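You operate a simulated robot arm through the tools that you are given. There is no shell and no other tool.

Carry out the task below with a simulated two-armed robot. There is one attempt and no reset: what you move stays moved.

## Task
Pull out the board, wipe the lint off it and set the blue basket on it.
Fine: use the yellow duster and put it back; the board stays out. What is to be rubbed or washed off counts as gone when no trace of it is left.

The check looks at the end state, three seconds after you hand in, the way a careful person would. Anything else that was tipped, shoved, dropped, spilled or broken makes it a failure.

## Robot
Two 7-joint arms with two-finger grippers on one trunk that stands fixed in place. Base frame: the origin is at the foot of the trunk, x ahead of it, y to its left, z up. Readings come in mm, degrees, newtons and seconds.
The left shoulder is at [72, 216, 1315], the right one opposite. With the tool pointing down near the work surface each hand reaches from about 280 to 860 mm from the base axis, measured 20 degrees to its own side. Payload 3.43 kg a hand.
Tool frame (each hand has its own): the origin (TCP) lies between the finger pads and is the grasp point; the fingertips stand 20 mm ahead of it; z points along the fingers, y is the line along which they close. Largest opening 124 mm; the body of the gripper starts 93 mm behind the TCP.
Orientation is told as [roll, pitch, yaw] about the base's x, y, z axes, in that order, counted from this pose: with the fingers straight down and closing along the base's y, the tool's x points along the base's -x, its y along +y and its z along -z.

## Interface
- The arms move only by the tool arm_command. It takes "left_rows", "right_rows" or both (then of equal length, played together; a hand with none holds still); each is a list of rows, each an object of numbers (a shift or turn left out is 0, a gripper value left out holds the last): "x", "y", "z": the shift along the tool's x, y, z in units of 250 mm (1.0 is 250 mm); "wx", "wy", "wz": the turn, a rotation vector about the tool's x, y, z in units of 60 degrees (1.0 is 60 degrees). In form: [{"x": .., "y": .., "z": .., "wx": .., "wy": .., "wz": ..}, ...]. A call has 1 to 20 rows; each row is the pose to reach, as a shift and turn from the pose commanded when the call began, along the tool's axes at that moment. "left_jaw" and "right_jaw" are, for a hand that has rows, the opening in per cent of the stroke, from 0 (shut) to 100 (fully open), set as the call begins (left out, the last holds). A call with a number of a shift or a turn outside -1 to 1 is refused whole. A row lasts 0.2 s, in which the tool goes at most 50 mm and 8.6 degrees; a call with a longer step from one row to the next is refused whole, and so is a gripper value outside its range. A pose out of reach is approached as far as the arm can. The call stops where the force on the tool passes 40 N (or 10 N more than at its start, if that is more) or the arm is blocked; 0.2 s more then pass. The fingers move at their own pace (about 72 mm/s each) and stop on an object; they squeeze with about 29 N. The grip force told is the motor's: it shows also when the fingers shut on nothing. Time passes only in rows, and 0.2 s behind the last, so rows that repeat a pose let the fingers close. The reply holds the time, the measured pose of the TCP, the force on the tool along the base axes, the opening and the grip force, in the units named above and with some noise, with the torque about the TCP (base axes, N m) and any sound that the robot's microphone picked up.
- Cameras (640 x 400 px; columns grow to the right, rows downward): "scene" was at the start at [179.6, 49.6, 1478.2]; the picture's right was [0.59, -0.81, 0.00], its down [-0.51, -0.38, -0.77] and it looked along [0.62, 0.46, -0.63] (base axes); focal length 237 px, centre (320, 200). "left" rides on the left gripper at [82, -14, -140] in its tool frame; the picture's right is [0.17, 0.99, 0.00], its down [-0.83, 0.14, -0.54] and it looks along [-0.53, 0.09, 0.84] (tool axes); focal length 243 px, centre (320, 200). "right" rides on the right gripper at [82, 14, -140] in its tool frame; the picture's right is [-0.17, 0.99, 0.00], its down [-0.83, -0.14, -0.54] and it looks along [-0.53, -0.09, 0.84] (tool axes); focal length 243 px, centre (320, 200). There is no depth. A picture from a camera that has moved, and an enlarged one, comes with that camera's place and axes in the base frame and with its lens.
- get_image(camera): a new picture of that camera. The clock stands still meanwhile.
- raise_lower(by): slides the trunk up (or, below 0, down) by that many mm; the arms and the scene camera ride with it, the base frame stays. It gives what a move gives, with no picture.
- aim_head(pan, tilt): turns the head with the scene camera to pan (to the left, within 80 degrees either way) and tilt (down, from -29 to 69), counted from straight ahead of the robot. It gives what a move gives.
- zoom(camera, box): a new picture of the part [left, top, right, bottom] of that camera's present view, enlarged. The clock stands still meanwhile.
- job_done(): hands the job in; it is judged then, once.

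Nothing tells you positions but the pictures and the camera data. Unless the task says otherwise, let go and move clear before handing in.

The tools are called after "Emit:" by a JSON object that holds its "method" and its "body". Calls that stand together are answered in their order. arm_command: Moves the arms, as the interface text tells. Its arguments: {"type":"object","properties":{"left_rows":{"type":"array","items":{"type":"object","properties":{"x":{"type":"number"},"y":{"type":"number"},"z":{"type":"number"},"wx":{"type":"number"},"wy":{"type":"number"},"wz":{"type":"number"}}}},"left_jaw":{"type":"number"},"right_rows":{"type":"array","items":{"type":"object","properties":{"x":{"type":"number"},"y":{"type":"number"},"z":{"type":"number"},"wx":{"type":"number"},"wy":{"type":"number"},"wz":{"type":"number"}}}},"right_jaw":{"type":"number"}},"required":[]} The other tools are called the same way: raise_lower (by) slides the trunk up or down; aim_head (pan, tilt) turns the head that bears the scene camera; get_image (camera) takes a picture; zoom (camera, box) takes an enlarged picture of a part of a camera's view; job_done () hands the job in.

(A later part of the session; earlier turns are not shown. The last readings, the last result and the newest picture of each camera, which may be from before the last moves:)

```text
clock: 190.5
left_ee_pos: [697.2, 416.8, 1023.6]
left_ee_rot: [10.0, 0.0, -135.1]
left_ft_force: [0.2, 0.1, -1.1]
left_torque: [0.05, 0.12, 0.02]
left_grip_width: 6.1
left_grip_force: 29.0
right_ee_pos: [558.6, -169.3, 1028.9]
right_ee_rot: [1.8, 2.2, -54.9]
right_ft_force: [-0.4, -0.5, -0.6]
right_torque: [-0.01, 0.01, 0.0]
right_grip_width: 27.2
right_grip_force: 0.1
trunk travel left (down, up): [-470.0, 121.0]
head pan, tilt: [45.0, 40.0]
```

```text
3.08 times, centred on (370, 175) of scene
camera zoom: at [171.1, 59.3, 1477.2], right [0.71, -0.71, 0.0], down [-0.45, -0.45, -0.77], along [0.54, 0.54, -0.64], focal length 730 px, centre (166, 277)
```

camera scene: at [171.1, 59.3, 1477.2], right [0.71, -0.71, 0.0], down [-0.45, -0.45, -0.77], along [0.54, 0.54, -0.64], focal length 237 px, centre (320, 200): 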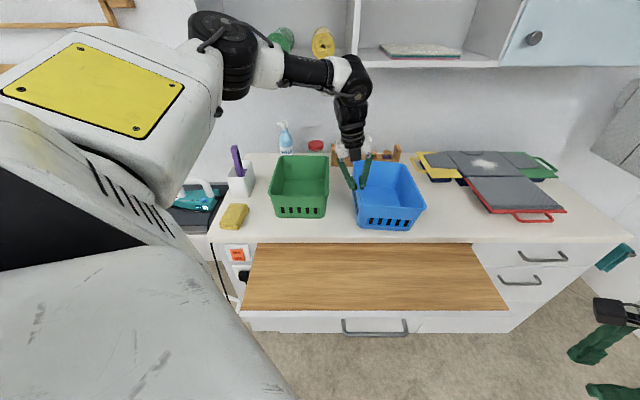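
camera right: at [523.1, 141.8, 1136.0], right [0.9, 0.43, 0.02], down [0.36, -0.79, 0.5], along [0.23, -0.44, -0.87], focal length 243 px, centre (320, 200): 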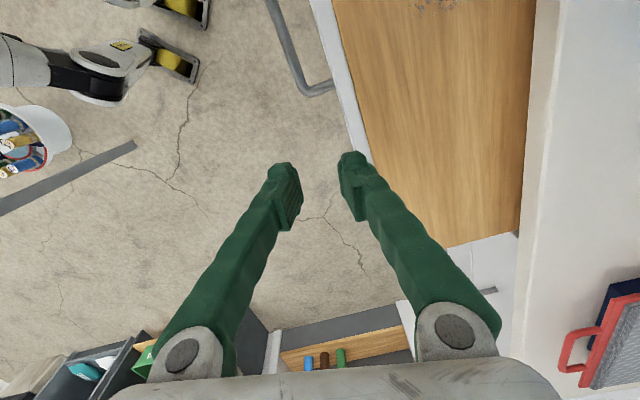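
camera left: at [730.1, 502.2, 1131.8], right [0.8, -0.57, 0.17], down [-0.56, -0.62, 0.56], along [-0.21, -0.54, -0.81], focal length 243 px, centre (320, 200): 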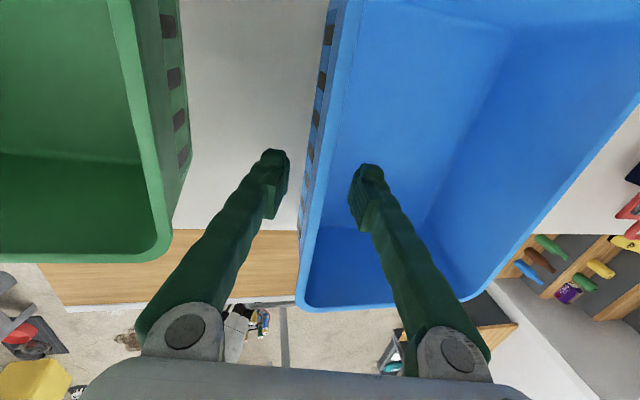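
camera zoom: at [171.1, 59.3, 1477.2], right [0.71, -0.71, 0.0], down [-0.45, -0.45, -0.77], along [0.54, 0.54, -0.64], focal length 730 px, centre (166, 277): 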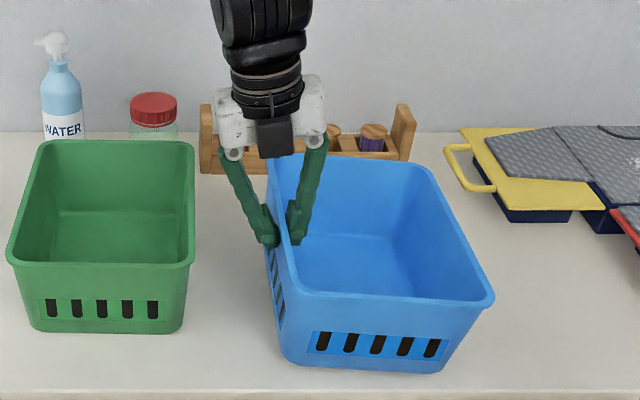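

The left side is up 26 mm while the right side still rests; it's very light. I continue lifting to see how it hangs.

Emit:
{"method": "arm_command", "body": {"left_rows": [{"z": -0.04, "y": 0.007}, {"z": -0.08, "y": 0.014}, {"z": -0.12, "y": 0.021}, {"z": -0.16, "y": 0.028}, {"z": -0.2, "y": 0.035}, {"z": -0.2, "y": 0.035}]}}

Emit:
{"method": "get_image", "body": {"camera": "scene"}}

Emit:
{"method": "zoom", "body": {"camera": "scene", "box": [300, 110, 440, 240]}}

```text
clock: 191.9
left_ee_pos: [697.9, 415.8, 1074.6]
left_ee_rot: [10.0, 0.0, -134.9]
left_ft_force: [0.3, -0.6, -1.1]
left_torque: [0.09, 0.07, 0.01]
left_grip_width: 6.0
left_grip_force: 29.3
right_ee_pos: [558.6, -171.4, 1030.3]
right_ee_rot: [1.9, 2.1, -54.8]
right_ft_force: [0.6, -0.8, 0.2]
right_torque: [0.0, -0.01, 0.03]
right_grip_width: 27.1
right_grip_force: 0.1
trunk travel left (down, up): [-470.0, 121.0]
head pan, tilt: [45.0, 40.0]
```

```text
taken
camera scene: at [171.3, 59.2, 1477.2], right [0.71, -0.71, 0.0], down [-0.45, -0.45, -0.77], along [0.54, 0.54, -0.64], focal length 237 px, centre (320, 200)
```

scene: 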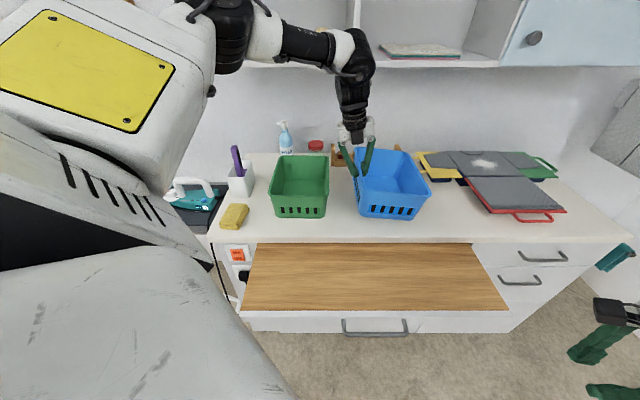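

```text
3.08 times, centred on (370, 175) of scene
camera zoom: at [171.3, 59.2, 1477.2], right [0.71, -0.71, 0.0], down [-0.45, -0.45, -0.77], along [0.54, 0.54, -0.64], focal length 730 px, centre (166, 277)
```

zoom: 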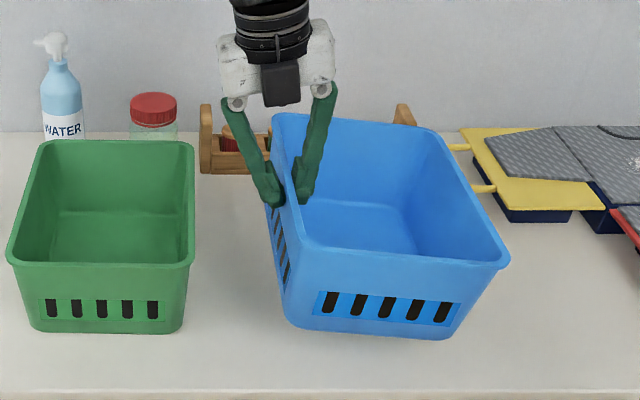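

The basket hangs freely, tilted about 8°, and is light. I carry it toward me in front of the green basket, keeping clear of it, to above the board.

Emit:
{"method": "arm_command", "body": {"left_rows": [{"x": -0.05, "y": -0.005, "z": -0.001}, {"x": -0.12, "y": -0.02, "z": -0.004}, {"x": -0.2, "y": -0.04, "z": -0.007}, {"x": -0.28, "y": -0.06, "z": -0.011}, {"x": -0.36, "y": -0.08, "z": -0.014}, {"x": -0.44, "y": -0.1, "z": -0.018}, {"x": -0.52, "y": -0.12, "z": -0.021}, {"x": -0.6, "y": -0.14, "z": -0.025}, {"x": -0.68, "y": -0.16, "z": -0.028}, {"x": -0.74, "y": -0.18, "z": -0.032}, {"x": -0.78, "y": -0.2, "z": -0.035}, {"x": -0.78, "y": -0.2, "z": -0.035}]}}

Emit:
{"method": "get_image", "body": {"camera": "scene"}}

Emit:
{"method": "get_image", "body": {"camera": "left"}}

```text
clock: 194.5
left_ee_pos: [525.7, 314.8, 1074.2]
left_ee_rot: [10.0, 0.0, -135.1]
left_ft_force: [-0.3, 0.1, -1.1]
left_torque: [0.12, 0.08, 0.02]
left_grip_width: 5.9
left_grip_force: 29.1
right_ee_pos: [558.7, -169.3, 1029.1]
right_ee_rot: [1.8, 2.2, -54.7]
right_ft_force: [0.0, 0.4, -0.1]
right_torque: [-0.02, 0.01, -0.02]
right_grip_width: 27.4
right_grip_force: 0.1
trunk travel left (down, up): [-470.0, 121.0]
head pan, tilt: [45.0, 40.0]
```

```text
taken
camera scene: at [171.2, 59.2, 1477.2], right [0.71, -0.71, 0.0], down [-0.45, -0.45, -0.77], along [0.54, 0.54, -0.64], focal length 237 px, centre (320, 200)
```

scene: 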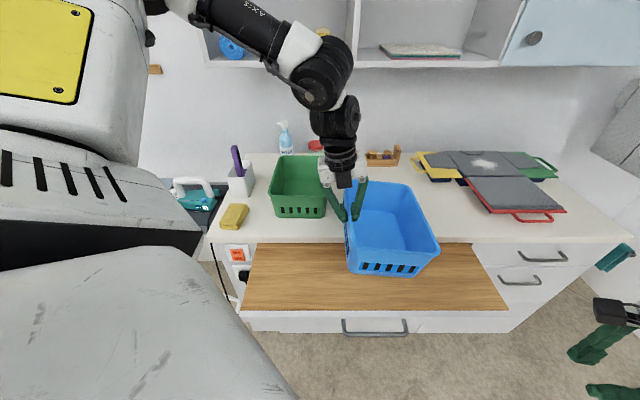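

```text
taken
camera left: at [557.3, 400.0, 1208.3], right [0.8, -0.57, 0.17], down [-0.56, -0.62, 0.56], along [-0.21, -0.54, -0.81], focal length 243 px, centre (320, 200)
```

left: 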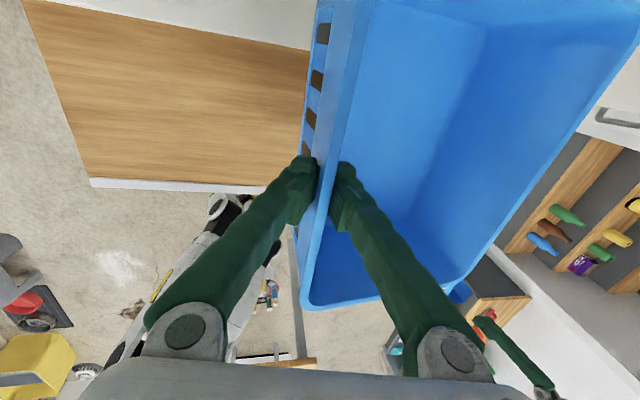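

It's passing in front of the green basket cleanly. I measure the held basket's position precisely, since the exposed board depth is only a little more than the basket's base.

Emit:
{"method": "zoom", "body": {"camera": "scene", "box": [310, 160, 470, 290]}}

Emit:
{"method": "zoom", "body": {"camera": "scene", "box": [220, 220, 540, 345]}}

```text
3.08 times, centred on (390, 225) of scene
camera zoom: at [171.2, 59.2, 1477.2], right [0.71, -0.71, 0.0], down [-0.45, -0.45, -0.77], along [0.54, 0.54, -0.64], focal length 730 px, centre (105, 123)
```

zoom: 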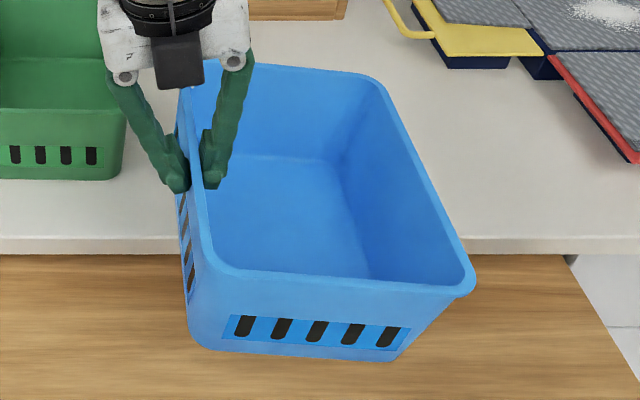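

```text
2.00 times, centred on (380, 282) of scene
camera zoom: at [171.2, 59.2, 1477.2], right [0.71, -0.71, 0.0], down [-0.45, -0.45, -0.77], along [0.54, 0.54, -0.64], focal length 475 px, centre (200, 35)
```

zoom: 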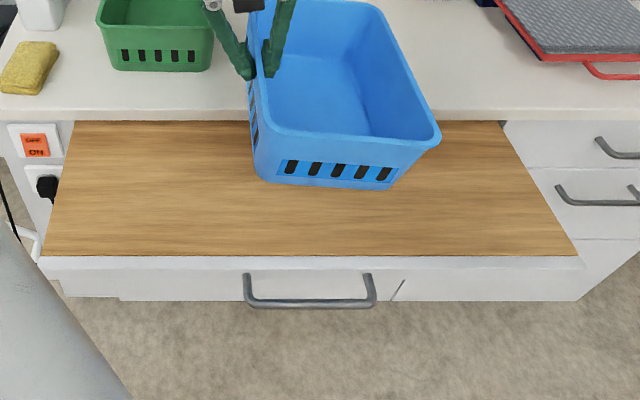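

Measured: board top spans n≈443–669 and the basket's base is ~209 mm long, so the target centre is n≈547 (hand n≈541). To stay within the arm's fold limit I raise the hand, lower the trunk, then move forward over the board.

Emit:
{"method": "arm_command", "body": {"left_rows": [{"z": -0.08, "y": 0.014}, {"z": -0.16, "y": 0.028}, {"z": -0.24, "y": 0.042}, {"z": -0.32, "y": 0.056}, {"z": -0.4, "y": 0.07}, {"z": -0.47, "y": 0.083}, {"z": -0.47, "y": 0.083}]}}

Emit:
{"method": "raise_lower", "body": {"by": -100}}

Emit:
{"method": "arm_command", "body": {"left_rows": [{"x": -0.04}, {"x": -0.09}, {"x": -0.14}, {"x": -0.19}, {"x": -0.211}, {"x": -0.211}]}}

Emit:
{"method": "get_image", "body": {"camera": "scene"}}

```text
clock: 196.1
left_ee_pos: [524.4, 315.9, 1193.4]
left_ee_rot: [10.0, 0.0, -135.1]
left_ft_force: [-0.6, 0.2, -2.9]
left_torque: [0.06, 0.09, -0.01]
left_grip_width: 5.8
left_grip_force: 28.8
right_ee_pos: [559.9, -170.4, 1029.4]
right_ee_rot: [1.8, 2.2, -54.8]
right_ft_force: [0.7, 0.2, -0.4]
right_torque: [0.01, 0.01, 0.02]
right_grip_width: 27.3
right_grip_force: 0.1
trunk travel left (down, up): [-470.0, 121.0]
head pan, tilt: [45.0, 40.0]
```

```text
clock: 197.4
left_ee_pos: [524.6, 315.0, 1095.0]
left_ee_rot: [10.0, 0.0, -135.0]
left_ft_force: [0.0, 0.4, -1.1]
left_torque: [0.1, 0.07, -0.03]
left_grip_width: 5.9
left_grip_force: 29.2
right_ee_pos: [558.1, -169.1, 930.2]
right_ee_rot: [1.9, 2.3, -54.8]
right_ft_force: [0.0, 0.8, 0.2]
right_torque: [0.0, -0.03, 0.01]
right_grip_width: 27.4
right_grip_force: 0.0
trunk travel left (down, up): [-370.0, 221.0]
head pan, tilt: [45.0, 40.0]
```

```text
clock: 198.8
left_ee_pos: [486.8, 277.2, 1094.5]
left_ee_rot: [9.9, 0.0, -135.0]
left_ft_force: [0.3, 0.2, -2.1]
left_torque: [0.04, 0.11, 0.0]
left_grip_width: 5.9
left_grip_force: 29.1
right_ee_pos: [558.9, -169.7, 930.2]
right_ee_rot: [1.9, 2.2, -54.7]
right_ft_force: [-0.1, -0.3, 0.3]
right_torque: [0.04, -0.02, 0.03]
right_grip_width: 27.2
right_grip_force: 0.1
trunk travel left (down, up): [-370.0, 221.0]
head pan, tilt: [45.0, 40.0]
```

```text
taken
camera scene: at [200.9, 59.2, 1372.5], right [0.71, -0.71, 0.0], down [-0.45, -0.45, -0.77], along [0.54, 0.54, -0.64], focal length 237 px, centre (320, 200)
```

scene: 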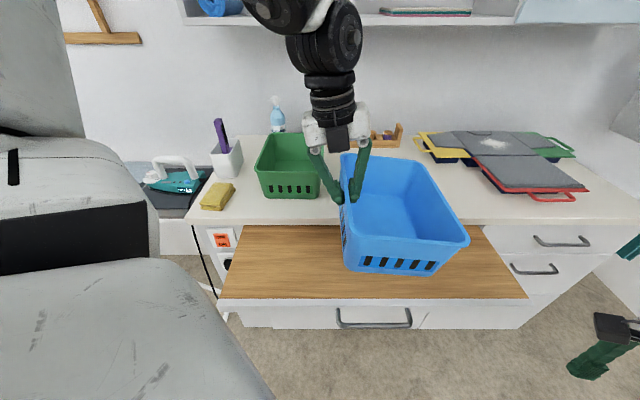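

Emit:
{"method": "zoom", "body": {"camera": "scene", "box": [320, 140, 480, 290]}}

Emit:
{"method": "get_image", "body": {"camera": "left"}}

```text
2.67 times, centred on (400, 215) of scene
camera zoom: at [200.9, 59.2, 1372.5], right [0.71, -0.71, 0.0], down [-0.45, -0.45, -0.77], along [0.54, 0.54, -0.64], focal length 633 px, centre (107, 160)
```

zoom: 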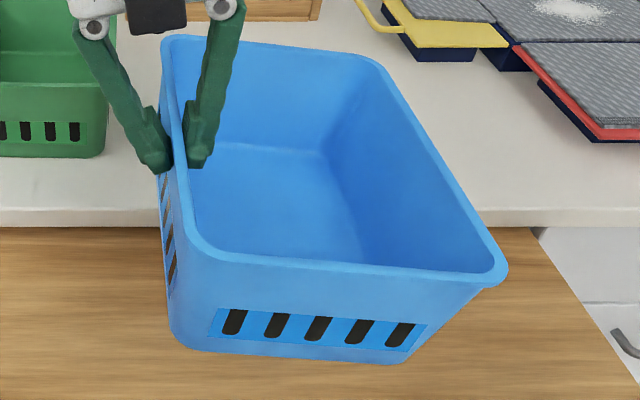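

```text
taken
camera left: at [518.4, 362.8, 1227.6], right [0.8, -0.57, 0.17], down [-0.56, -0.62, 0.56], along [-0.21, -0.54, -0.81], focal length 243 px, centre (320, 200)
```

left: 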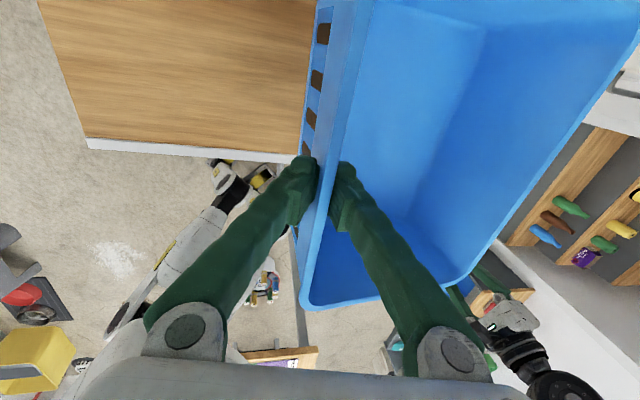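

The basket is over the board, with centre about n≈550 and a ~2.4° skew. I correct the skew by a small turn and lower the trunk 100 mm.

Emit:
{"method": "arm_command", "body": {"left_rows": [{"wz": 0.02}, {"wz": 0.04}, {"wz": 0.04}]}}

Emit:
{"method": "raise_lower", "body": {"by": -95}}

Emit:
{"method": "get_image", "body": {"camera": "scene"}}

Emit:
{"method": "zoom", "body": {"camera": "scene", "box": [300, 110, 480, 270]}}

```text
clock: 199.6
left_ee_pos: [487.6, 277.8, 1092.9]
left_ee_rot: [10.0, 0.4, -137.4]
left_ft_force: [0.3, 0.2, -1.1]
left_torque: [0.07, 0.08, -0.01]
left_grip_width: 5.9
left_grip_force: 29.3
right_ee_pos: [558.3, -169.5, 929.3]
right_ee_rot: [1.7, 2.3, -54.9]
right_ft_force: [1.2, -0.5, -0.4]
right_torque: [0.01, -0.01, 0.0]
right_grip_width: 27.2
right_grip_force: 0.0
trunk travel left (down, up): [-370.0, 221.0]
head pan, tilt: [45.0, 40.0]
```

```text
clock: 200.9
left_ee_pos: [485.7, 277.5, 999.9]
left_ee_rot: [10.2, 0.4, -137.4]
left_ft_force: [0.3, 0.6, -1.4]
left_torque: [0.1, 0.08, 0.0]
left_grip_width: 6.2
left_grip_force: 29.1
right_ee_pos: [558.6, -169.7, 835.8]
right_ee_rot: [1.9, 2.2, -54.8]
right_ft_force: [0.0, -0.9, -0.1]
right_torque: [0.02, -0.01, 0.05]
right_grip_width: 27.5
right_grip_force: 0.1
trunk travel left (down, up): [-275.0, 316.0]
head pan, tilt: [45.0, 40.0]
```

```text
taken
camera scene: at [224.2, 59.1, 1278.4], right [0.71, -0.71, 0.0], down [-0.45, -0.45, -0.77], along [0.54, 0.54, -0.64], focal length 237 px, centre (320, 200)
```

scene: 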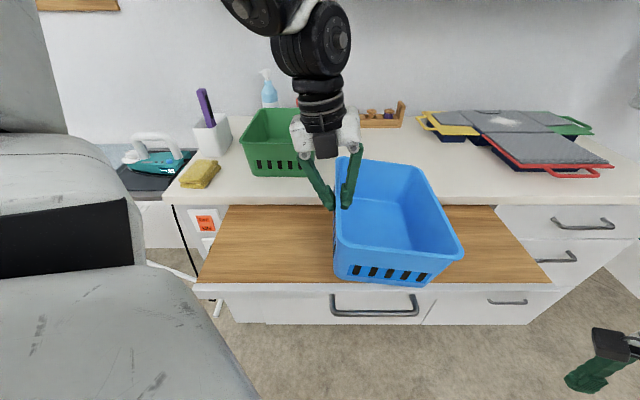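

```text
2.50 times, centred on (390, 190) of scene
camera zoom: at [224.2, 59.1, 1278.4], right [0.71, -0.71, 0.0], down [-0.45, -0.45, -0.77], along [0.54, 0.54, -0.64], focal length 594 px, centre (145, 225)
```

zoom: 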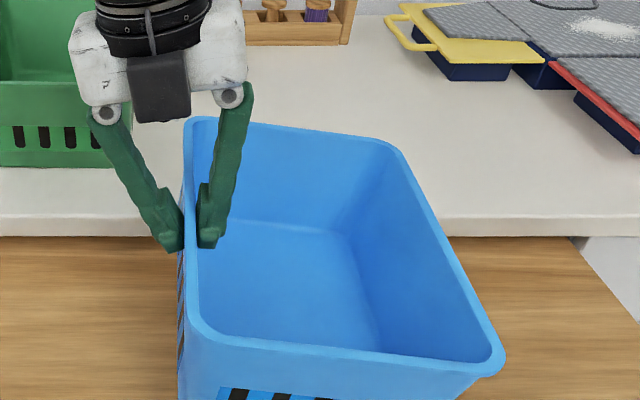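

I can't see the rear gap, so for safety I shift 8 mm toward me (a few mm at the board's front edge can be corrected later) and then lower gently in small steps watching the force.

Emit:
{"method": "arm_command", "body": {"left_rows": [{"x": -0.016}, {"x": -0.032}, {"x": -0.032, "z": 0.03, "y": -0.0053}, {"x": -0.032, "z": 0.06, "y": -0.0106}, {"x": -0.032, "z": 0.09, "y": -0.0159}, {"x": -0.032, "z": 0.11, "y": -0.0194}]}}

Emit:
{"method": "zoom", "body": {"camera": "scene", "box": [300, 130, 480, 290]}}

```text
clock: 202.3
left_ee_pos: [482.0, 271.7, 971.1]
left_ee_rot: [9.9, 0.3, -137.4]
left_ft_force: [-0.4, 0.6, -1.1]
left_torque: [0.08, 0.08, 0.01]
left_grip_width: 6.0
left_grip_force: 29.2
right_ee_pos: [559.4, -169.2, 834.4]
right_ee_rot: [1.7, 2.2, -54.8]
right_ft_force: [0.2, 0.9, -0.4]
right_torque: [0.0, 0.0, 0.01]
right_grip_width: 27.4
right_grip_force: 0.0
trunk travel left (down, up): [-275.0, 316.0]
head pan, tilt: [45.0, 40.0]
```

```text
2.50 times, centred on (390, 210) of scene
camera zoom: at [224.8, 59.1, 1278.2], right [0.71, -0.71, 0.0], down [-0.45, -0.45, -0.77], along [0.54, 0.54, -0.64], focal length 594 px, centre (145, 175)
```

zoom: 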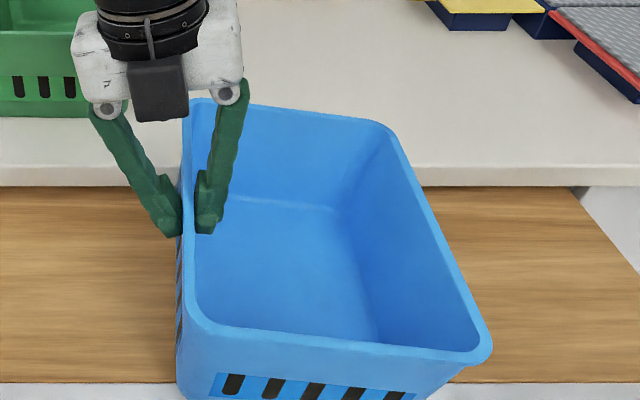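

Emit:
{"method": "arm_command", "body": {"left_rows": [{"z": 0.02, "y": -0.0035}, {"z": 0.04, "y": -0.007}, {"z": 0.06, "y": -0.0106}, {"z": 0.06, "y": -0.0106}]}}

Emit:
{"method": "zoom", "body": {"camera": "scene", "box": [300, 130, 480, 290]}}

```text
clock: 203.3
left_ee_pos: [480.8, 272.5, 955.1]
left_ee_rot: [9.9, 0.4, -137.4]
left_ft_force: [0.2, 0.3, -0.2]
left_torque: [0.04, 0.12, 0.03]
left_grip_width: 6.0
left_grip_force: 29.1
right_ee_pos: [557.7, -168.3, 834.4]
right_ee_rot: [1.8, 2.1, -54.8]
right_ft_force: [0.3, 0.1, 0.5]
right_torque: [0.0, 0.02, 0.02]
right_grip_width: 27.4
right_grip_force: 0.0
trunk travel left (down, up): [-275.0, 316.0]
head pan, tilt: [45.0, 40.0]
```

```text
2.50 times, centred on (390, 210) of scene
camera zoom: at [224.6, 59.1, 1278.3], right [0.71, -0.71, 0.0], down [-0.45, -0.45, -0.77], along [0.54, 0.54, -0.64], focal length 594 px, centre (145, 175)
```

zoom: 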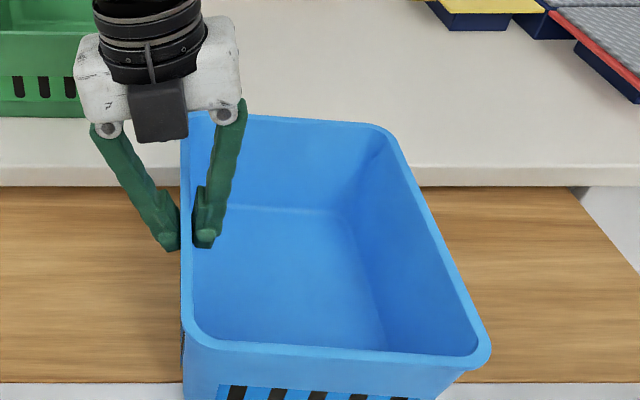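

The right side has landed and the basket is levelling as I lower. A further ~12 mm should seat it.

Emit:
{"method": "arm_command", "body": {"left_rows": [{"z": 0.016, "y": -0.003}, {"z": 0.032, "y": -0.0056}, {"z": 0.044, "y": -0.0078}, {"z": 0.044, "y": -0.0078}]}}

Emit:
{"method": "zoom", "body": {"camera": "scene", "box": [300, 130, 480, 290]}}

```text
clock: 204.3
left_ee_pos: [480.9, 272.7, 942.7]
left_ee_rot: [10.0, 0.4, -137.4]
left_ft_force: [-0.3, 0.8, 1.0]
left_torque: [-0.04, 0.13, -0.01]
left_grip_width: 5.9
left_grip_force: 28.3
right_ee_pos: [558.0, -170.1, 833.8]
right_ee_rot: [1.8, 2.2, -54.7]
right_ft_force: [0.1, -0.3, 0.4]
right_torque: [0.01, 0.0, 0.0]
right_grip_width: 27.4
right_grip_force: 0.1
trunk travel left (down, up): [-275.0, 316.0]
head pan, tilt: [45.0, 40.0]
```

```text
2.50 times, centred on (390, 210) of scene
camera zoom: at [224.6, 59.1, 1278.3], right [0.71, -0.71, 0.0], down [-0.45, -0.45, -0.77], along [0.54, 0.54, -0.64], focal length 594 px, centre (145, 175)
```

zoom: 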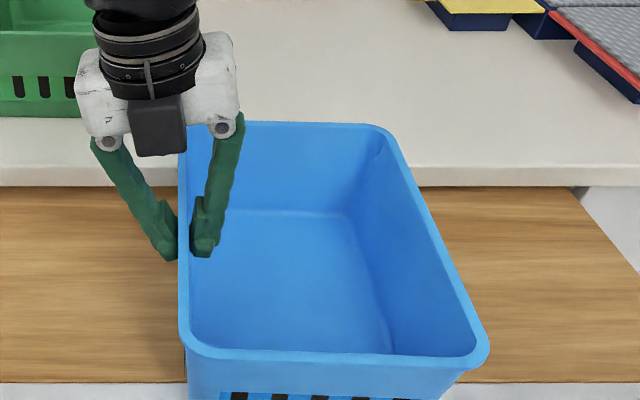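

It is level and seated (force ≈ +1 N). I open the jaws and check.

Emit:
{"method": "arm_command", "body": {"left_rows": [{"z": 0}, {"z": 0}, {"z": 0}], "left_jaw": 36}}

Emit:
{"method": "get_image", "body": {"camera": "scene"}}

Emit:
{"method": "get_image", "body": {"camera": "left"}}

```text
clock: 205.1
left_ee_pos: [482.2, 271.6, 944.1]
left_ee_rot: [10.1, 0.4, -137.3]
left_ft_force: [0.2, 0.2, 0.2]
left_torque: [0.01, 0.0, 0.02]
left_grip_width: 44.5
left_grip_force: 0.1
right_ee_pos: [558.5, -169.4, 834.8]
right_ee_rot: [1.8, 2.2, -54.9]
right_ft_force: [0.0, 0.4, 0.2]
right_torque: [-0.02, 0.02, 0.02]
right_grip_width: 27.3
right_grip_force: 0.1
trunk travel left (down, up): [-275.0, 316.0]
head pan, tilt: [45.0, 40.0]
```

```text
taken
camera scene: at [224.6, 59.1, 1278.3], right [0.71, -0.71, 0.0], down [-0.45, -0.45, -0.77], along [0.54, 0.54, -0.64], focal length 237 px, centre (320, 200)
```

scene: 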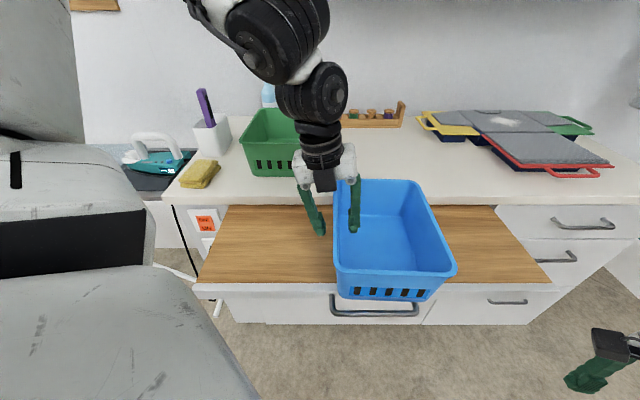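

```text
taken
camera left: at [516.2, 355.3, 1078.6], right [0.78, -0.6, 0.17], down [-0.58, -0.6, 0.55], along [-0.23, -0.53, -0.82], focal length 243 px, centre (320, 200)
```

left: 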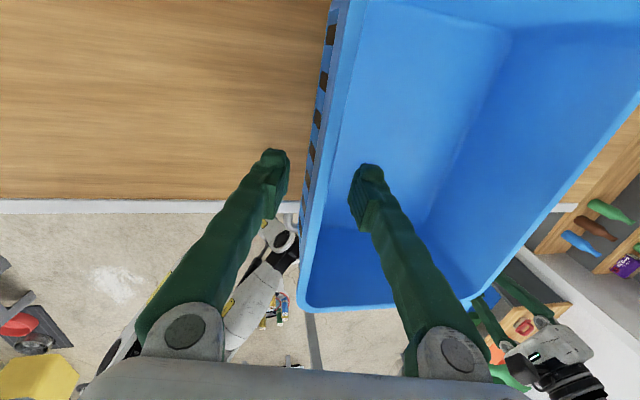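

The basket stands upright on the board but overhangs the board's front by roughly 15–20 mm, because the board isn't out far enough. I'll withdraw, drag the board further out (the basket rides along), then move the basket back to sit fully on it.

Emit:
{"method": "arm_command", "body": {"left_rows": [{"z": -0.06}, {"z": -0.16}, {"z": -0.28}, {"z": -0.4}, {"z": -0.5}, {"z": -0.5}]}}

Emit:
{"method": "arm_command", "body": {"left_rows": [{"wx": 0.06, "y": -0.03}, {"wx": 0.12, "y": -0.06}, {"wx": 0.167, "y": -0.1}, {"wx": 0.167, "y": -0.14, "x": 0.06}, {"wx": 0.167, "y": -0.18, "x": 0.12}, {"wx": 0.167, "y": -0.2, "x": 0.18}, {"wx": 0.167, "y": -0.2, "x": 0.18}], "left_jaw": 0}}

Emit:
{"method": "zoom", "body": {"camera": "scene", "box": [180, 160, 500, 340]}}

```text
clock: 206.5
left_ee_pos: [466.3, 286.1, 1068.7]
left_ee_rot: [10.0, 0.4, -137.4]
left_ft_force: [0.6, -0.4, -0.5]
left_torque: [0.03, 0.01, 0.0]
left_grip_width: 44.7
left_grip_force: 0.1
right_ee_pos: [558.5, -169.2, 834.2]
right_ee_rot: [1.8, 2.2, -54.8]
right_ft_force: [-0.2, 0.3, 0.7]
right_torque: [-0.02, 0.0, -0.02]
right_grip_width: 27.4
right_grip_force: 0.0
trunk travel left (down, up): [-275.0, 316.0]
head pan, tilt: [45.0, 40.0]
```

```text
clock: 208.1
left_ee_pos: [467.2, 354.3, 1058.5]
left_ee_rot: [0.0, 0.4, -137.4]
left_ft_force: [-0.4, 0.0, -0.5]
left_torque: [-0.02, 0.02, -0.03]
left_grip_width: 0.0
left_grip_force: 28.8
right_ee_pos: [557.8, -171.0, 835.3]
right_ee_rot: [1.8, 2.1, -54.8]
right_ft_force: [0.7, 0.1, 0.1]
right_torque: [0.02, 0.04, -0.03]
right_grip_width: 27.3
right_grip_force: 0.1
trunk travel left (down, up): [-275.0, 316.0]
head pan, tilt: [45.0, 40.0]
```

```text
2.00 times, centred on (340, 250) of scene
camera zoom: at [224.4, 59.0, 1278.3], right [0.71, -0.71, 0.0], down [-0.45, -0.45, -0.77], along [0.54, 0.54, -0.64], focal length 475 px, centre (280, 100)
```

zoom: 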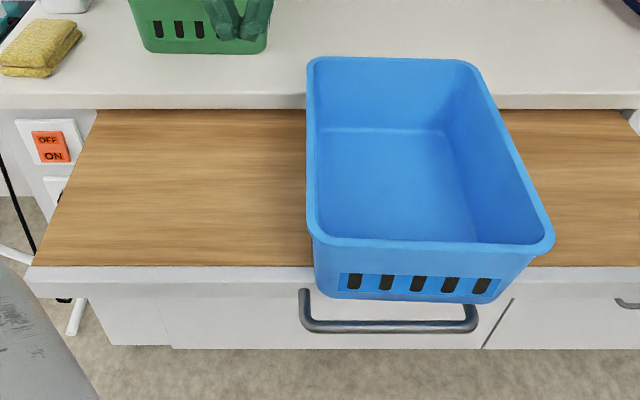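

Clear view: the basket overhangs the front panel by about 17 mm. I turn the closed left hand to yaw −45° and go to the free left part of the board to drag it out.

Emit:
{"method": "arm_command", "body": {"left_rows": [{"wz": -0.1}, {"wz": -0.2}, {"wz": -0.3}, {"wz": -0.4}, {"wz": -0.5}, {"wz": -0.6}, {"wz": -0.7}, {"wz": -0.77}, {"wz": -0.77}]}}

Emit:
{"method": "arm_command", "body": {"left_rows": [{"wz": -0.1}, {"wz": -0.2}, {"wz": -0.3}, {"wz": -0.4}, {"wz": -0.5}, {"wz": -0.6}, {"wz": -0.7}, {"wz": -0.77}, {"wz": -0.77}]}}

```text
clock: 210.1
left_ee_pos: [465.8, 353.8, 1059.1]
left_ee_rot: [0.3, 0.3, -91.2]
left_ft_force: [-0.6, -0.4, 0.8]
left_torque: [-0.04, -0.08, 0.02]
left_grip_width: 0.0
left_grip_force: 28.7
right_ee_pos: [558.7, -170.0, 834.4]
right_ee_rot: [1.9, 2.2, -54.7]
right_ft_force: [-0.2, 0.1, 0.5]
right_torque: [-0.01, 0.01, 0.02]
right_grip_width: 27.2
right_grip_force: 0.1
trunk travel left (down, up): [-275.0, 316.0]
head pan, tilt: [45.0, 40.0]
```

```text
clock: 212.1
left_ee_pos: [465.4, 354.0, 1059.2]
left_ee_rot: [0.4, 0.0, -44.9]
left_ft_force: [-0.5, 0.5, 0.4]
left_torque: [0.0, 0.02, -0.01]
left_grip_width: 0.0
left_grip_force: 29.2
right_ee_pos: [558.3, -169.2, 834.4]
right_ee_rot: [1.8, 2.2, -54.8]
right_ft_force: [-0.3, -1.3, 0.4]
right_torque: [0.03, -0.01, -0.03]
right_grip_width: 27.3
right_grip_force: 0.0
trunk travel left (down, up): [-275.0, 316.0]
head pan, tilt: [45.0, 40.0]
```

Emit:
{"method": "arm_command", "body": {"left_rows": [{"x": 0.03, "y": 0.07}, {"x": 0.06, "y": 0.14}, {"x": 0.075, "y": 0.21}, {"x": 0.075, "y": 0.21}]}}

Emit:
{"method": "raise_lower", "body": {"by": -85}}

Emit:
{"method": "get_image", "body": {"camera": "scene"}}

```text
clock: 213.1
left_ee_pos: [489.8, 404.2, 1060.1]
left_ee_rot: [0.4, 0.0, -45.0]
left_ft_force: [0.7, -1.0, -0.1]
left_torque: [0.0, 0.02, -0.01]
left_grip_width: 0.0
left_grip_force: 28.4
right_ee_pos: [558.8, -169.3, 835.3]
right_ee_rot: [1.7, 2.2, -54.8]
right_ft_force: [0.3, 0.4, 0.3]
right_torque: [-0.01, 0.04, -0.01]
right_grip_width: 27.4
right_grip_force: 0.1
trunk travel left (down, up): [-275.0, 316.0]
head pan, tilt: [45.0, 40.0]
```

```text
clock: 214.3
left_ee_pos: [488.6, 404.2, 975.2]
left_ee_rot: [0.4, 0.1, -45.0]
left_ft_force: [-0.3, 1.0, 0.6]
left_torque: [-0.02, -0.03, 0.01]
left_grip_width: 0.3
left_grip_force: 29.2
right_ee_pos: [558.5, -170.1, 751.3]
right_ee_rot: [1.9, 2.2, -54.8]
right_ft_force: [-0.2, -0.3, -0.1]
right_torque: [0.0, -0.03, -0.01]
right_grip_width: 27.2
right_grip_force: 0.1
trunk travel left (down, up): [-190.0, 401.0]
head pan, tilt: [45.0, 40.0]
```

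```text
taken
camera scene: at [253.3, 59.0, 1184.9], right [0.71, -0.71, 0.0], down [-0.45, -0.45, -0.77], along [0.54, 0.54, -0.64], focal length 237 px, centre (320, 200)
```

scene: 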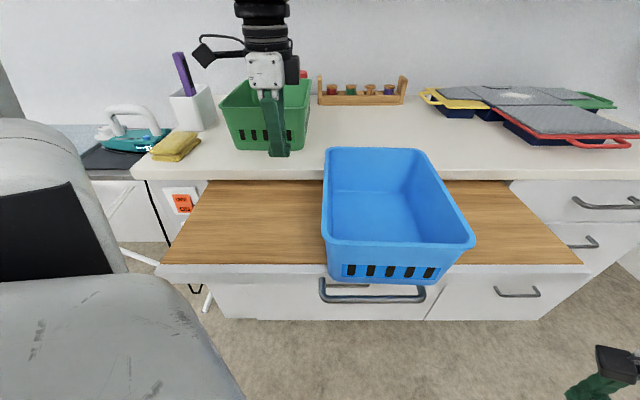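

Lowering the fingertips to the board.

Emit:
{"method": "arm_command", "body": {"left_rows": [{"z": 0.1}, {"z": 0.2}, {"z": 0.3}, {"z": 0.38}, {"z": 0.42}, {"z": 0.42}]}}

Emit:
{"method": "arm_command", "body": {"left_rows": [{"z": 0.012}, {"z": 0.022}, {"z": 0.03}, {"z": 0.036}, {"z": 0.04}]}}

```text
clock: 215.7
left_ee_pos: [488.9, 402.3, 870.9]
left_ee_rot: [0.4, 0.0, -44.9]
left_ft_force: [0.0, 0.6, 0.1]
left_torque: [0.02, -0.01, 0.03]
left_grip_width: 0.0
left_grip_force: 28.8
right_ee_pos: [558.6, -170.3, 749.8]
right_ee_rot: [1.7, 2.2, -54.7]
right_ft_force: [-0.4, 0.0, -1.3]
right_torque: [-0.03, 0.01, 0.0]
right_grip_width: 27.3
right_grip_force: 0.0
trunk travel left (down, up): [-190.0, 401.0]
head pan, tilt: [45.0, 40.0]
```

```text
clock: 216.9
left_ee_pos: [491.2, 404.7, 861.4]
left_ee_rot: [0.6, -0.1, -45.0]
left_ft_force: [3.3, -2.4, 19.6]
left_torque: [-0.03, 0.01, 0.04]
left_grip_width: 6.1
left_grip_force: 34.4
right_ee_pos: [556.5, -169.8, 750.0]
right_ee_rot: [1.9, 2.2, -54.8]
right_ft_force: [-0.4, -0.3, 0.2]
right_torque: [0.02, -0.01, 0.01]
right_grip_width: 27.5
right_grip_force: 0.1
trunk travel left (down, up): [-190.0, 401.0]
head pan, tilt: [45.0, 40.0]
```

Contact at ~20 N. Dragging outward slowly, with the basket riding along.

Emit:
{"method": "arm_command", "body": {"left_rows": [{"z": 0.004, "y": -0.02}, {"z": 0.004, "y": -0.05}, {"z": 0.004, "y": -0.08}, {"z": 0.004, "y": -0.11}, {"z": 0.003, "y": -0.14}, {"z": 0.002, "y": -0.17}, {"z": 0.001, "y": -0.2}, {"z": 0.0, "y": -0.23}, {"z": -0.001, "y": -0.26}, {"z": -0.001, "y": -0.28}]}}

Emit:
{"method": "get_image", "body": {"camera": "scene"}}

```text
clock: 217.7
left_ee_pos: [480.2, 392.5, 861.9]
left_ee_rot: [0.7, -0.2, -45.2]
left_ft_force: [-4.8, 1.6, 22.2]
left_torque: [0.03, 0.21, -0.16]
left_grip_width: 5.9
left_grip_force: 34.3
right_ee_pos: [558.0, -169.6, 749.2]
right_ee_rot: [1.9, 2.2, -54.8]
right_ft_force: [0.3, 0.3, 1.0]
right_torque: [0.0, -0.02, -0.01]
right_grip_width: 27.2
right_grip_force: 0.0
trunk travel left (down, up): [-190.0, 401.0]
head pan, tilt: [45.0, 40.0]
stopped in row 3 (left hand): the force on the tool passed its limit at 40 N (the readings are from after the stop); the commanded pose is now the measured one
```

```text
taken
camera scene: at [252.4, 58.8, 1184.9], right [0.71, -0.71, 0.0], down [-0.45, -0.45, -0.77], along [0.54, 0.54, -0.64], focal length 237 px, centre (320, 200)
```

scene: 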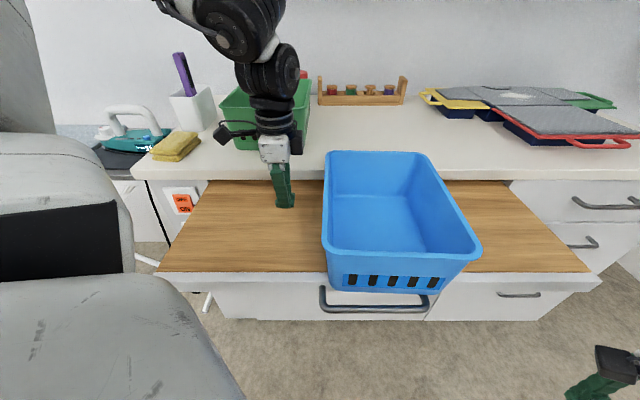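

The board and basket move together. I ease the pressure and continue.

Emit:
{"method": "arm_command", "body": {"left_rows": [{"z": -0.004}, {"z": -0.006, "y": -0.03}, {"z": -0.006, "y": -0.06}, {"z": -0.006, "y": -0.09}, {"z": -0.006, "y": -0.12}, {"z": -0.006, "y": -0.15}, {"z": -0.006, "y": -0.18}, {"z": -0.006, "y": -0.2}]}}

Emit:
{"method": "get_image", "body": {"camera": "scene"}}

```text
clock: 219.5
left_ee_pos: [444.7, 357.5, 861.9]
left_ee_rot: [0.8, -0.3, -45.0]
left_ft_force: [0.6, 2.8, 24.7]
left_torque: [0.03, 0.1, -0.09]
left_grip_width: 6.0
left_grip_force: 34.1
right_ee_pos: [557.5, -169.8, 750.8]
right_ee_rot: [2.0, 2.1, -54.7]
right_ft_force: [-0.1, -0.4, 1.0]
right_torque: [-0.03, 0.02, -0.03]
right_grip_width: 27.4
right_grip_force: 0.0
trunk travel left (down, up): [-190.0, 401.0]
head pan, tilt: [45.0, 40.0]
```

```text
taken
camera scene: at [252.6, 58.2, 1185.1], right [0.71, -0.71, 0.0], down [-0.45, -0.45, -0.77], along [0.54, 0.54, -0.64], focal length 237 px, centre (320, 200)
```

scene: 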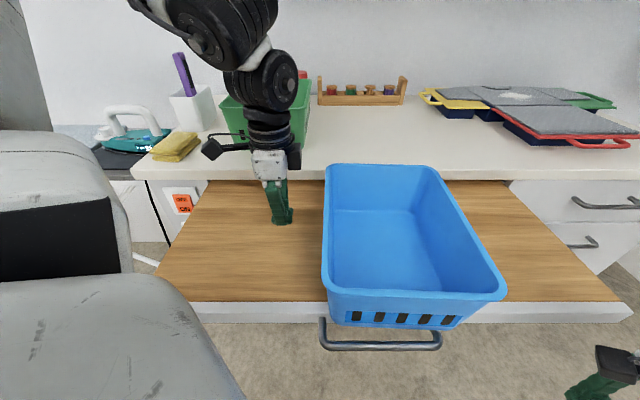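

Emit:
{"method": "arm_command", "body": {"left_rows": [{"z": 0, "y": -0.03}, {"z": 0, "y": -0.06}, {"z": 0, "y": -0.09}, {"z": 0, "y": -0.1}]}}

Emit:
{"method": "get_image", "body": {"camera": "scene"}}

```text
clock: 220.5
left_ee_pos: [427.0, 339.4, 862.2]
left_ee_rot: [0.6, -0.2, -45.1]
left_ft_force: [2.7, -0.2, 24.1]
left_torque: [0.03, 0.03, 0.08]
left_grip_width: 6.3
left_grip_force: 33.9
right_ee_pos: [558.5, -170.3, 749.5]
right_ee_rot: [1.9, 2.2, -54.8]
right_ft_force: [-0.5, 0.5, 0.0]
right_torque: [0.01, 0.01, 0.01]
right_grip_width: 27.4
right_grip_force: 0.0
trunk travel left (down, up): [-190.0, 401.0]
head pan, tilt: [45.0, 40.0]
```

```text
taken
camera scene: at [253.0, 58.0, 1185.0], right [0.71, -0.71, 0.0], down [-0.45, -0.45, -0.77], along [0.54, 0.54, -0.64], focal length 237 px, centre (320, 200)
```

scene: 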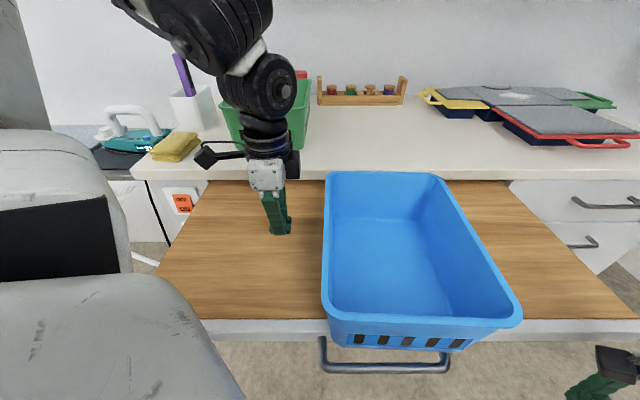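

The board is out about 330 mm now. The basket needs to go back ~70 mm relative to the board; I'll grip its back wall with this same hand orientation and slide it away from me. First I lift and move over the back rim.

Emit:
{"method": "arm_command", "body": {"left_rows": [{"z": -0.1}, {"z": -0.26}, {"z": -0.44}, {"z": -0.6}, {"z": -0.68}, {"z": -0.68}]}}

Emit:
{"method": "arm_command", "body": {"left_rows": [{"x": -0.12, "y": 0.02}, {"x": -0.24, "y": 0.04}, {"x": -0.36, "y": 0.06}, {"x": -0.48, "y": 0.06}, {"x": -0.56, "y": 0.06}, {"x": -0.56, "y": 0.06}], "left_jaw": 36}}

Emit:
{"method": "get_image", "body": {"camera": "left"}}

Emit:
{"method": "get_image", "body": {"camera": "scene"}}

```text
clock: 221.9
left_ee_pos: [423.7, 339.5, 1030.1]
left_ee_rot: [0.6, -0.3, -44.9]
left_ft_force: [-0.5, -1.5, -0.6]
left_torque: [0.02, 0.0, 0.0]
left_grip_width: 0.0
left_grip_force: 34.5
right_ee_pos: [558.5, -169.9, 749.9]
right_ee_rot: [1.8, 2.2, -54.9]
right_ft_force: [-0.3, 0.2, 1.3]
right_torque: [-0.05, -0.03, -0.02]
right_grip_width: 27.4
right_grip_force: 0.0
trunk travel left (down, up): [-190.0, 401.0]
head pan, tilt: [45.0, 40.0]
```

```text
clock: 223.3
left_ee_pos: [521.5, 263.1, 1017.5]
left_ee_rot: [0.4, -0.7, -45.1]
left_ft_force: [0.2, -0.5, -0.6]
left_torque: [0.05, 0.05, -0.01]
left_grip_width: 44.4
left_grip_force: 0.1
left hand out of reach, approached as far as the arm can: row 4, 5, 6
right_ee_pos: [559.1, -171.0, 748.5]
right_ee_rot: [1.7, 2.2, -54.7]
right_ft_force: [0.2, 0.6, 0.4]
right_torque: [0.01, 0.01, -0.02]
right_grip_width: 27.2
right_grip_force: 0.2
trunk travel left (down, up): [-190.0, 401.0]
head pan, tilt: [45.0, 40.0]
```

```text
taken
camera left: at [453.8, 311.7, 1155.9], right [0.58, 0.81, 0.01], down [0.68, -0.49, 0.55], along [0.45, -0.31, -0.84], focal length 243 px, centre (320, 200)
```

left: 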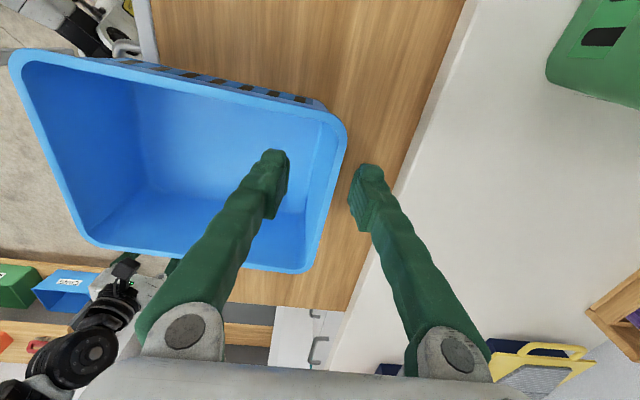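

```text
taken
camera scene: at [254.2, 59.0, 1184.6], right [0.71, -0.71, 0.0], down [-0.45, -0.45, -0.77], along [0.54, 0.54, -0.64], focal length 237 px, centre (320, 200)
```

scene: 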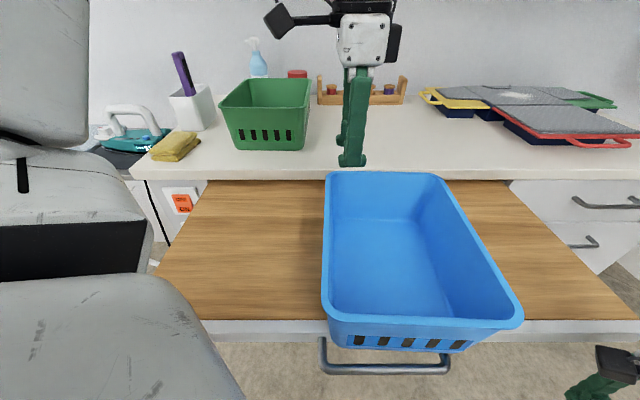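

From here the back rim lies between the fingers; it needs ~15 mm more in n. I shift and lower around the back wall.

Emit:
{"method": "arm_command", "body": {"left_rows": [{"y": 0.03}, {"y": 0.06}, {"y": 0.06, "z": 0.08}, {"y": 0.06, "z": 0.14}, {"y": 0.06, "z": 0.14}]}}

Emit:
{"method": "get_image", "body": {"camera": "left"}}

```text
clock: 224.5
left_ee_pos: [532.6, 275.3, 983.3]
left_ee_rot: [0.5, -0.2, -45.0]
left_ft_force: [0.6, 0.1, 0.7]
left_torque: [-0.02, 0.01, 0.04]
left_grip_width: 44.7
left_grip_force: 0.0
right_ee_pos: [558.3, -168.8, 750.5]
right_ee_rot: [1.8, 2.2, -54.8]
right_ft_force: [0.1, 0.4, 0.2]
right_torque: [0.01, 0.01, 0.01]
right_grip_width: 27.5
right_grip_force: 0.1
trunk travel left (down, up): [-190.0, 401.0]
head pan, tilt: [45.0, 40.0]
```

```text
taken
camera left: at [465.2, 322.8, 1121.7], right [0.58, 0.81, 0.01], down [0.68, -0.49, 0.54], along [0.45, -0.31, -0.84], focal length 243 px, centre (320, 200)
```

left: 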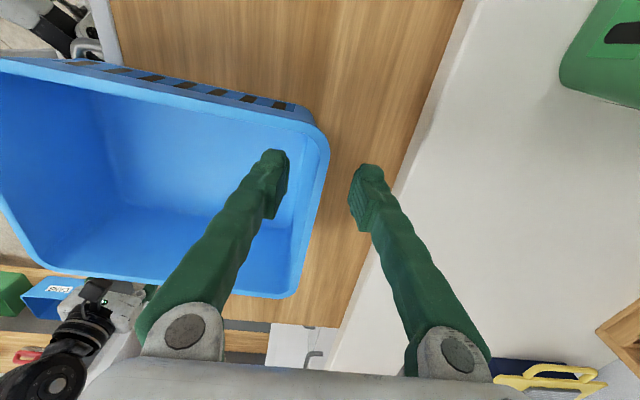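

Centred on the wall now. Lowering the last 40 mm and closing.

Emit:
{"method": "arm_command", "body": {"left_rows": [{"z": 0.05}, {"z": 0.1}, {"z": 0.15}, {"z": 0.16}, {"z": 0.16}]}}

Emit:
{"method": "arm_command", "body": {"left_rows": [{"z": 0}, {"z": 0}, {"z": 0}, {"z": 0}], "left_jaw": 0}}

Emit:
{"method": "get_image", "body": {"camera": "left"}}

```text
clock: 225.7
left_ee_pos: [532.9, 274.9, 944.4]
left_ee_rot: [0.4, -0.2, -45.1]
left_ft_force: [0.0, -0.1, -0.4]
left_torque: [-0.03, 0.01, -0.04]
left_grip_width: 44.6
left_grip_force: 0.1
right_ee_pos: [559.4, -169.8, 749.3]
right_ee_rot: [1.8, 2.2, -54.8]
right_ft_force: [0.4, 0.4, 0.5]
right_torque: [0.05, -0.01, -0.03]
right_grip_width: 27.2
right_grip_force: 0.0
trunk travel left (down, up): [-190.0, 401.0]
head pan, tilt: [45.0, 40.0]
```

```text
clock: 226.7
left_ee_pos: [533.9, 274.7, 944.5]
left_ee_rot: [0.5, -0.2, -45.0]
left_ft_force: [-0.9, 0.3, -0.7]
left_torque: [-0.06, -0.01, -0.06]
left_grip_width: 6.2
left_grip_force: 28.9
right_ee_pos: [558.4, -170.1, 749.9]
right_ee_rot: [1.8, 2.2, -54.8]
right_ft_force: [0.2, -0.2, -0.3]
right_torque: [0.0, 0.05, 0.03]
right_grip_width: 27.4
right_grip_force: 0.0
trunk travel left (down, up): [-190.0, 401.0]
head pan, tilt: [45.0, 40.0]
```

```text
taken
camera left: at [465.5, 322.5, 1082.3], right [0.58, 0.81, 0.01], down [0.68, -0.49, 0.54], along [0.45, -0.31, -0.84], focal length 243 px, centre (320, 200)
```

left: 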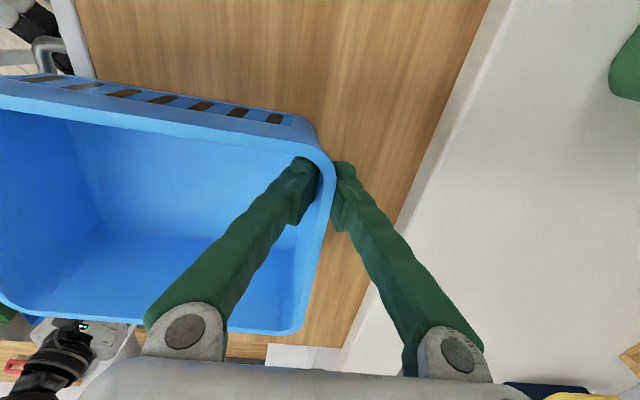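

Gripped. I slide the basket ~58 mm back onto the board.

Emit:
{"method": "arm_command", "body": {"left_rows": [{"z": -0.006}, {"y": 0.03, "z": -0.006}, {"y": 0.06, "z": -0.006}, {"y": 0.1, "z": -0.006}, {"y": 0.14, "z": -0.006}, {"y": 0.18, "z": -0.006}, {"y": 0.22, "z": -0.006}, {"y": 0.232, "z": -0.006}, {"y": 0.232, "z": 0.0}]}}

Emit:
{"method": "get_image", "body": {"camera": "scene"}}

Emit:
{"method": "get_image", "body": {"camera": "left"}}

```text
clock: 228.7
left_ee_pos: [575.9, 314.5, 944.0]
left_ee_rot: [0.6, -0.2, -45.0]
left_ft_force: [-0.5, 1.2, 1.2]
left_torque: [-0.24, -0.18, -0.06]
left_grip_width: 5.8
left_grip_force: 28.3
right_ee_pos: [557.9, -170.4, 749.9]
right_ee_rot: [1.7, 2.3, -54.9]
right_ft_force: [-0.1, 0.0, 0.1]
right_torque: [-0.03, 0.01, 0.0]
right_grip_width: 27.1
right_grip_force: 0.1
trunk travel left (down, up): [-190.0, 401.0]
head pan, tilt: [45.0, 40.0]
```

```text
taken
camera scene: at [253.7, 59.2, 1184.7], right [0.71, -0.71, 0.0], down [-0.45, -0.45, -0.77], along [0.54, 0.54, -0.64], focal length 237 px, centre (320, 200)
```

scene: 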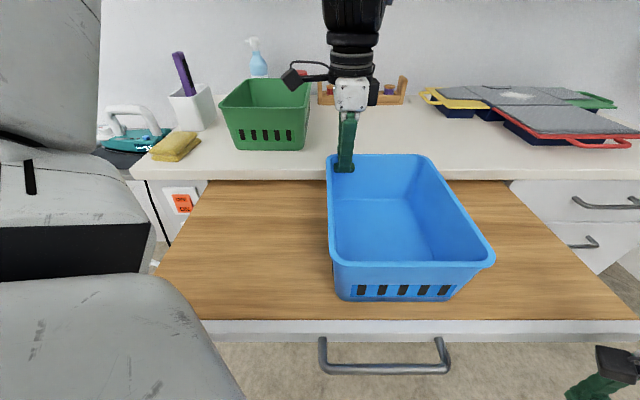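

```text
taken
camera left: at [506.7, 363.2, 1082.0], right [0.58, 0.81, 0.01], down [0.68, -0.49, 0.54], along [0.45, -0.31, -0.84], focal length 243 px, centre (320, 200)
```

left: 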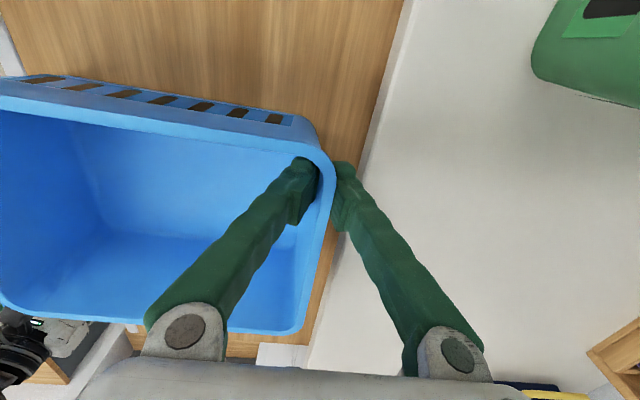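

The basket now sits fully on the board with margin front and back, and the board stayed out. I release and raise the hand straight up.

Emit:
{"method": "arm_command", "body": {"left_rows": [{"z": 0}, {"z": 0}, {"z": 0}], "left_jaw": 36}}

Emit:
{"method": "arm_command", "body": {"left_rows": [{"z": -0.06}, {"z": -0.14}, {"z": -0.24}, {"z": -0.34}, {"z": -0.4}, {"z": -0.4}]}}

Emit:
{"method": "get_image", "body": {"camera": "scene"}}

Emit:
{"method": "get_image", "body": {"camera": "left"}}

```text
clock: 229.5
left_ee_pos: [575.1, 314.9, 944.9]
left_ee_rot: [0.5, -0.2, -44.9]
left_ft_force: [-0.8, 0.9, -0.1]
left_torque: [-0.01, 0.04, -0.01]
left_grip_width: 44.2
left_grip_force: 0.0
right_ee_pos: [559.4, -170.4, 749.7]
right_ee_rot: [1.8, 2.2, -54.8]
right_ft_force: [-0.9, 0.7, 0.1]
right_torque: [-0.02, -0.02, -0.02]
right_grip_width: 27.3
right_grip_force: 0.0
trunk travel left (down, up): [-190.0, 401.0]
head pan, tilt: [45.0, 40.0]
```

```text
clock: 230.9
left_ee_pos: [559.2, 322.0, 1023.9]
left_ee_rot: [0.5, -0.4, -44.9]
left_ft_force: [0.1, -0.6, 0.7]
left_torque: [0.0, -0.03, 0.04]
left_grip_width: 44.5
left_grip_force: 0.0
left hand out of reach, approached as far as the arm can: row 4, 5, 6
right_ee_pos: [558.0, -170.4, 749.7]
right_ee_rot: [1.7, 2.2, -54.7]
right_ft_force: [-0.6, -0.1, -0.5]
right_torque: [-0.01, -0.01, 0.0]
right_grip_width: 27.2
right_grip_force: 0.1
trunk travel left (down, up): [-190.0, 401.0]
head pan, tilt: [45.0, 40.0]
```

```text
taken
camera scene: at [253.8, 59.1, 1184.7], right [0.71, -0.71, 0.0], down [-0.45, -0.45, -0.77], along [0.54, 0.54, -0.64], focal length 237 px, centre (320, 200)
```

scene: 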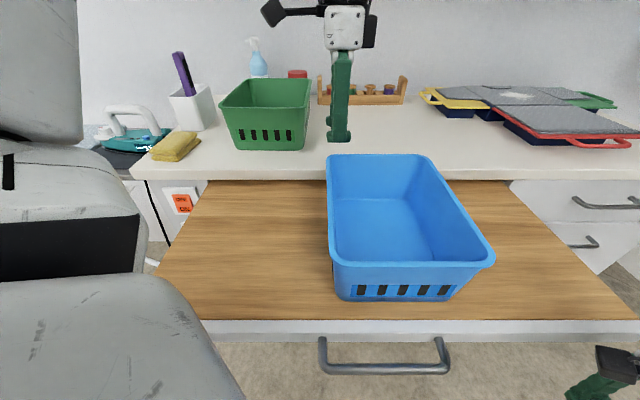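

```text
taken
camera left: at [489.9, 370.3, 1161.8], right [0.58, 0.81, 0.01], down [0.68, -0.49, 0.55], along [0.45, -0.31, -0.84], focal length 243 px, centre (320, 200)
```

left: 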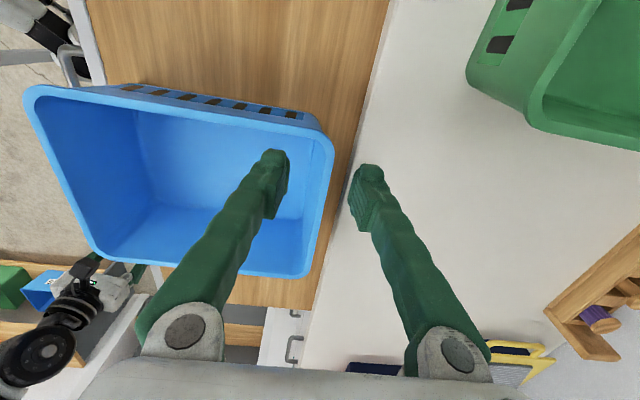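

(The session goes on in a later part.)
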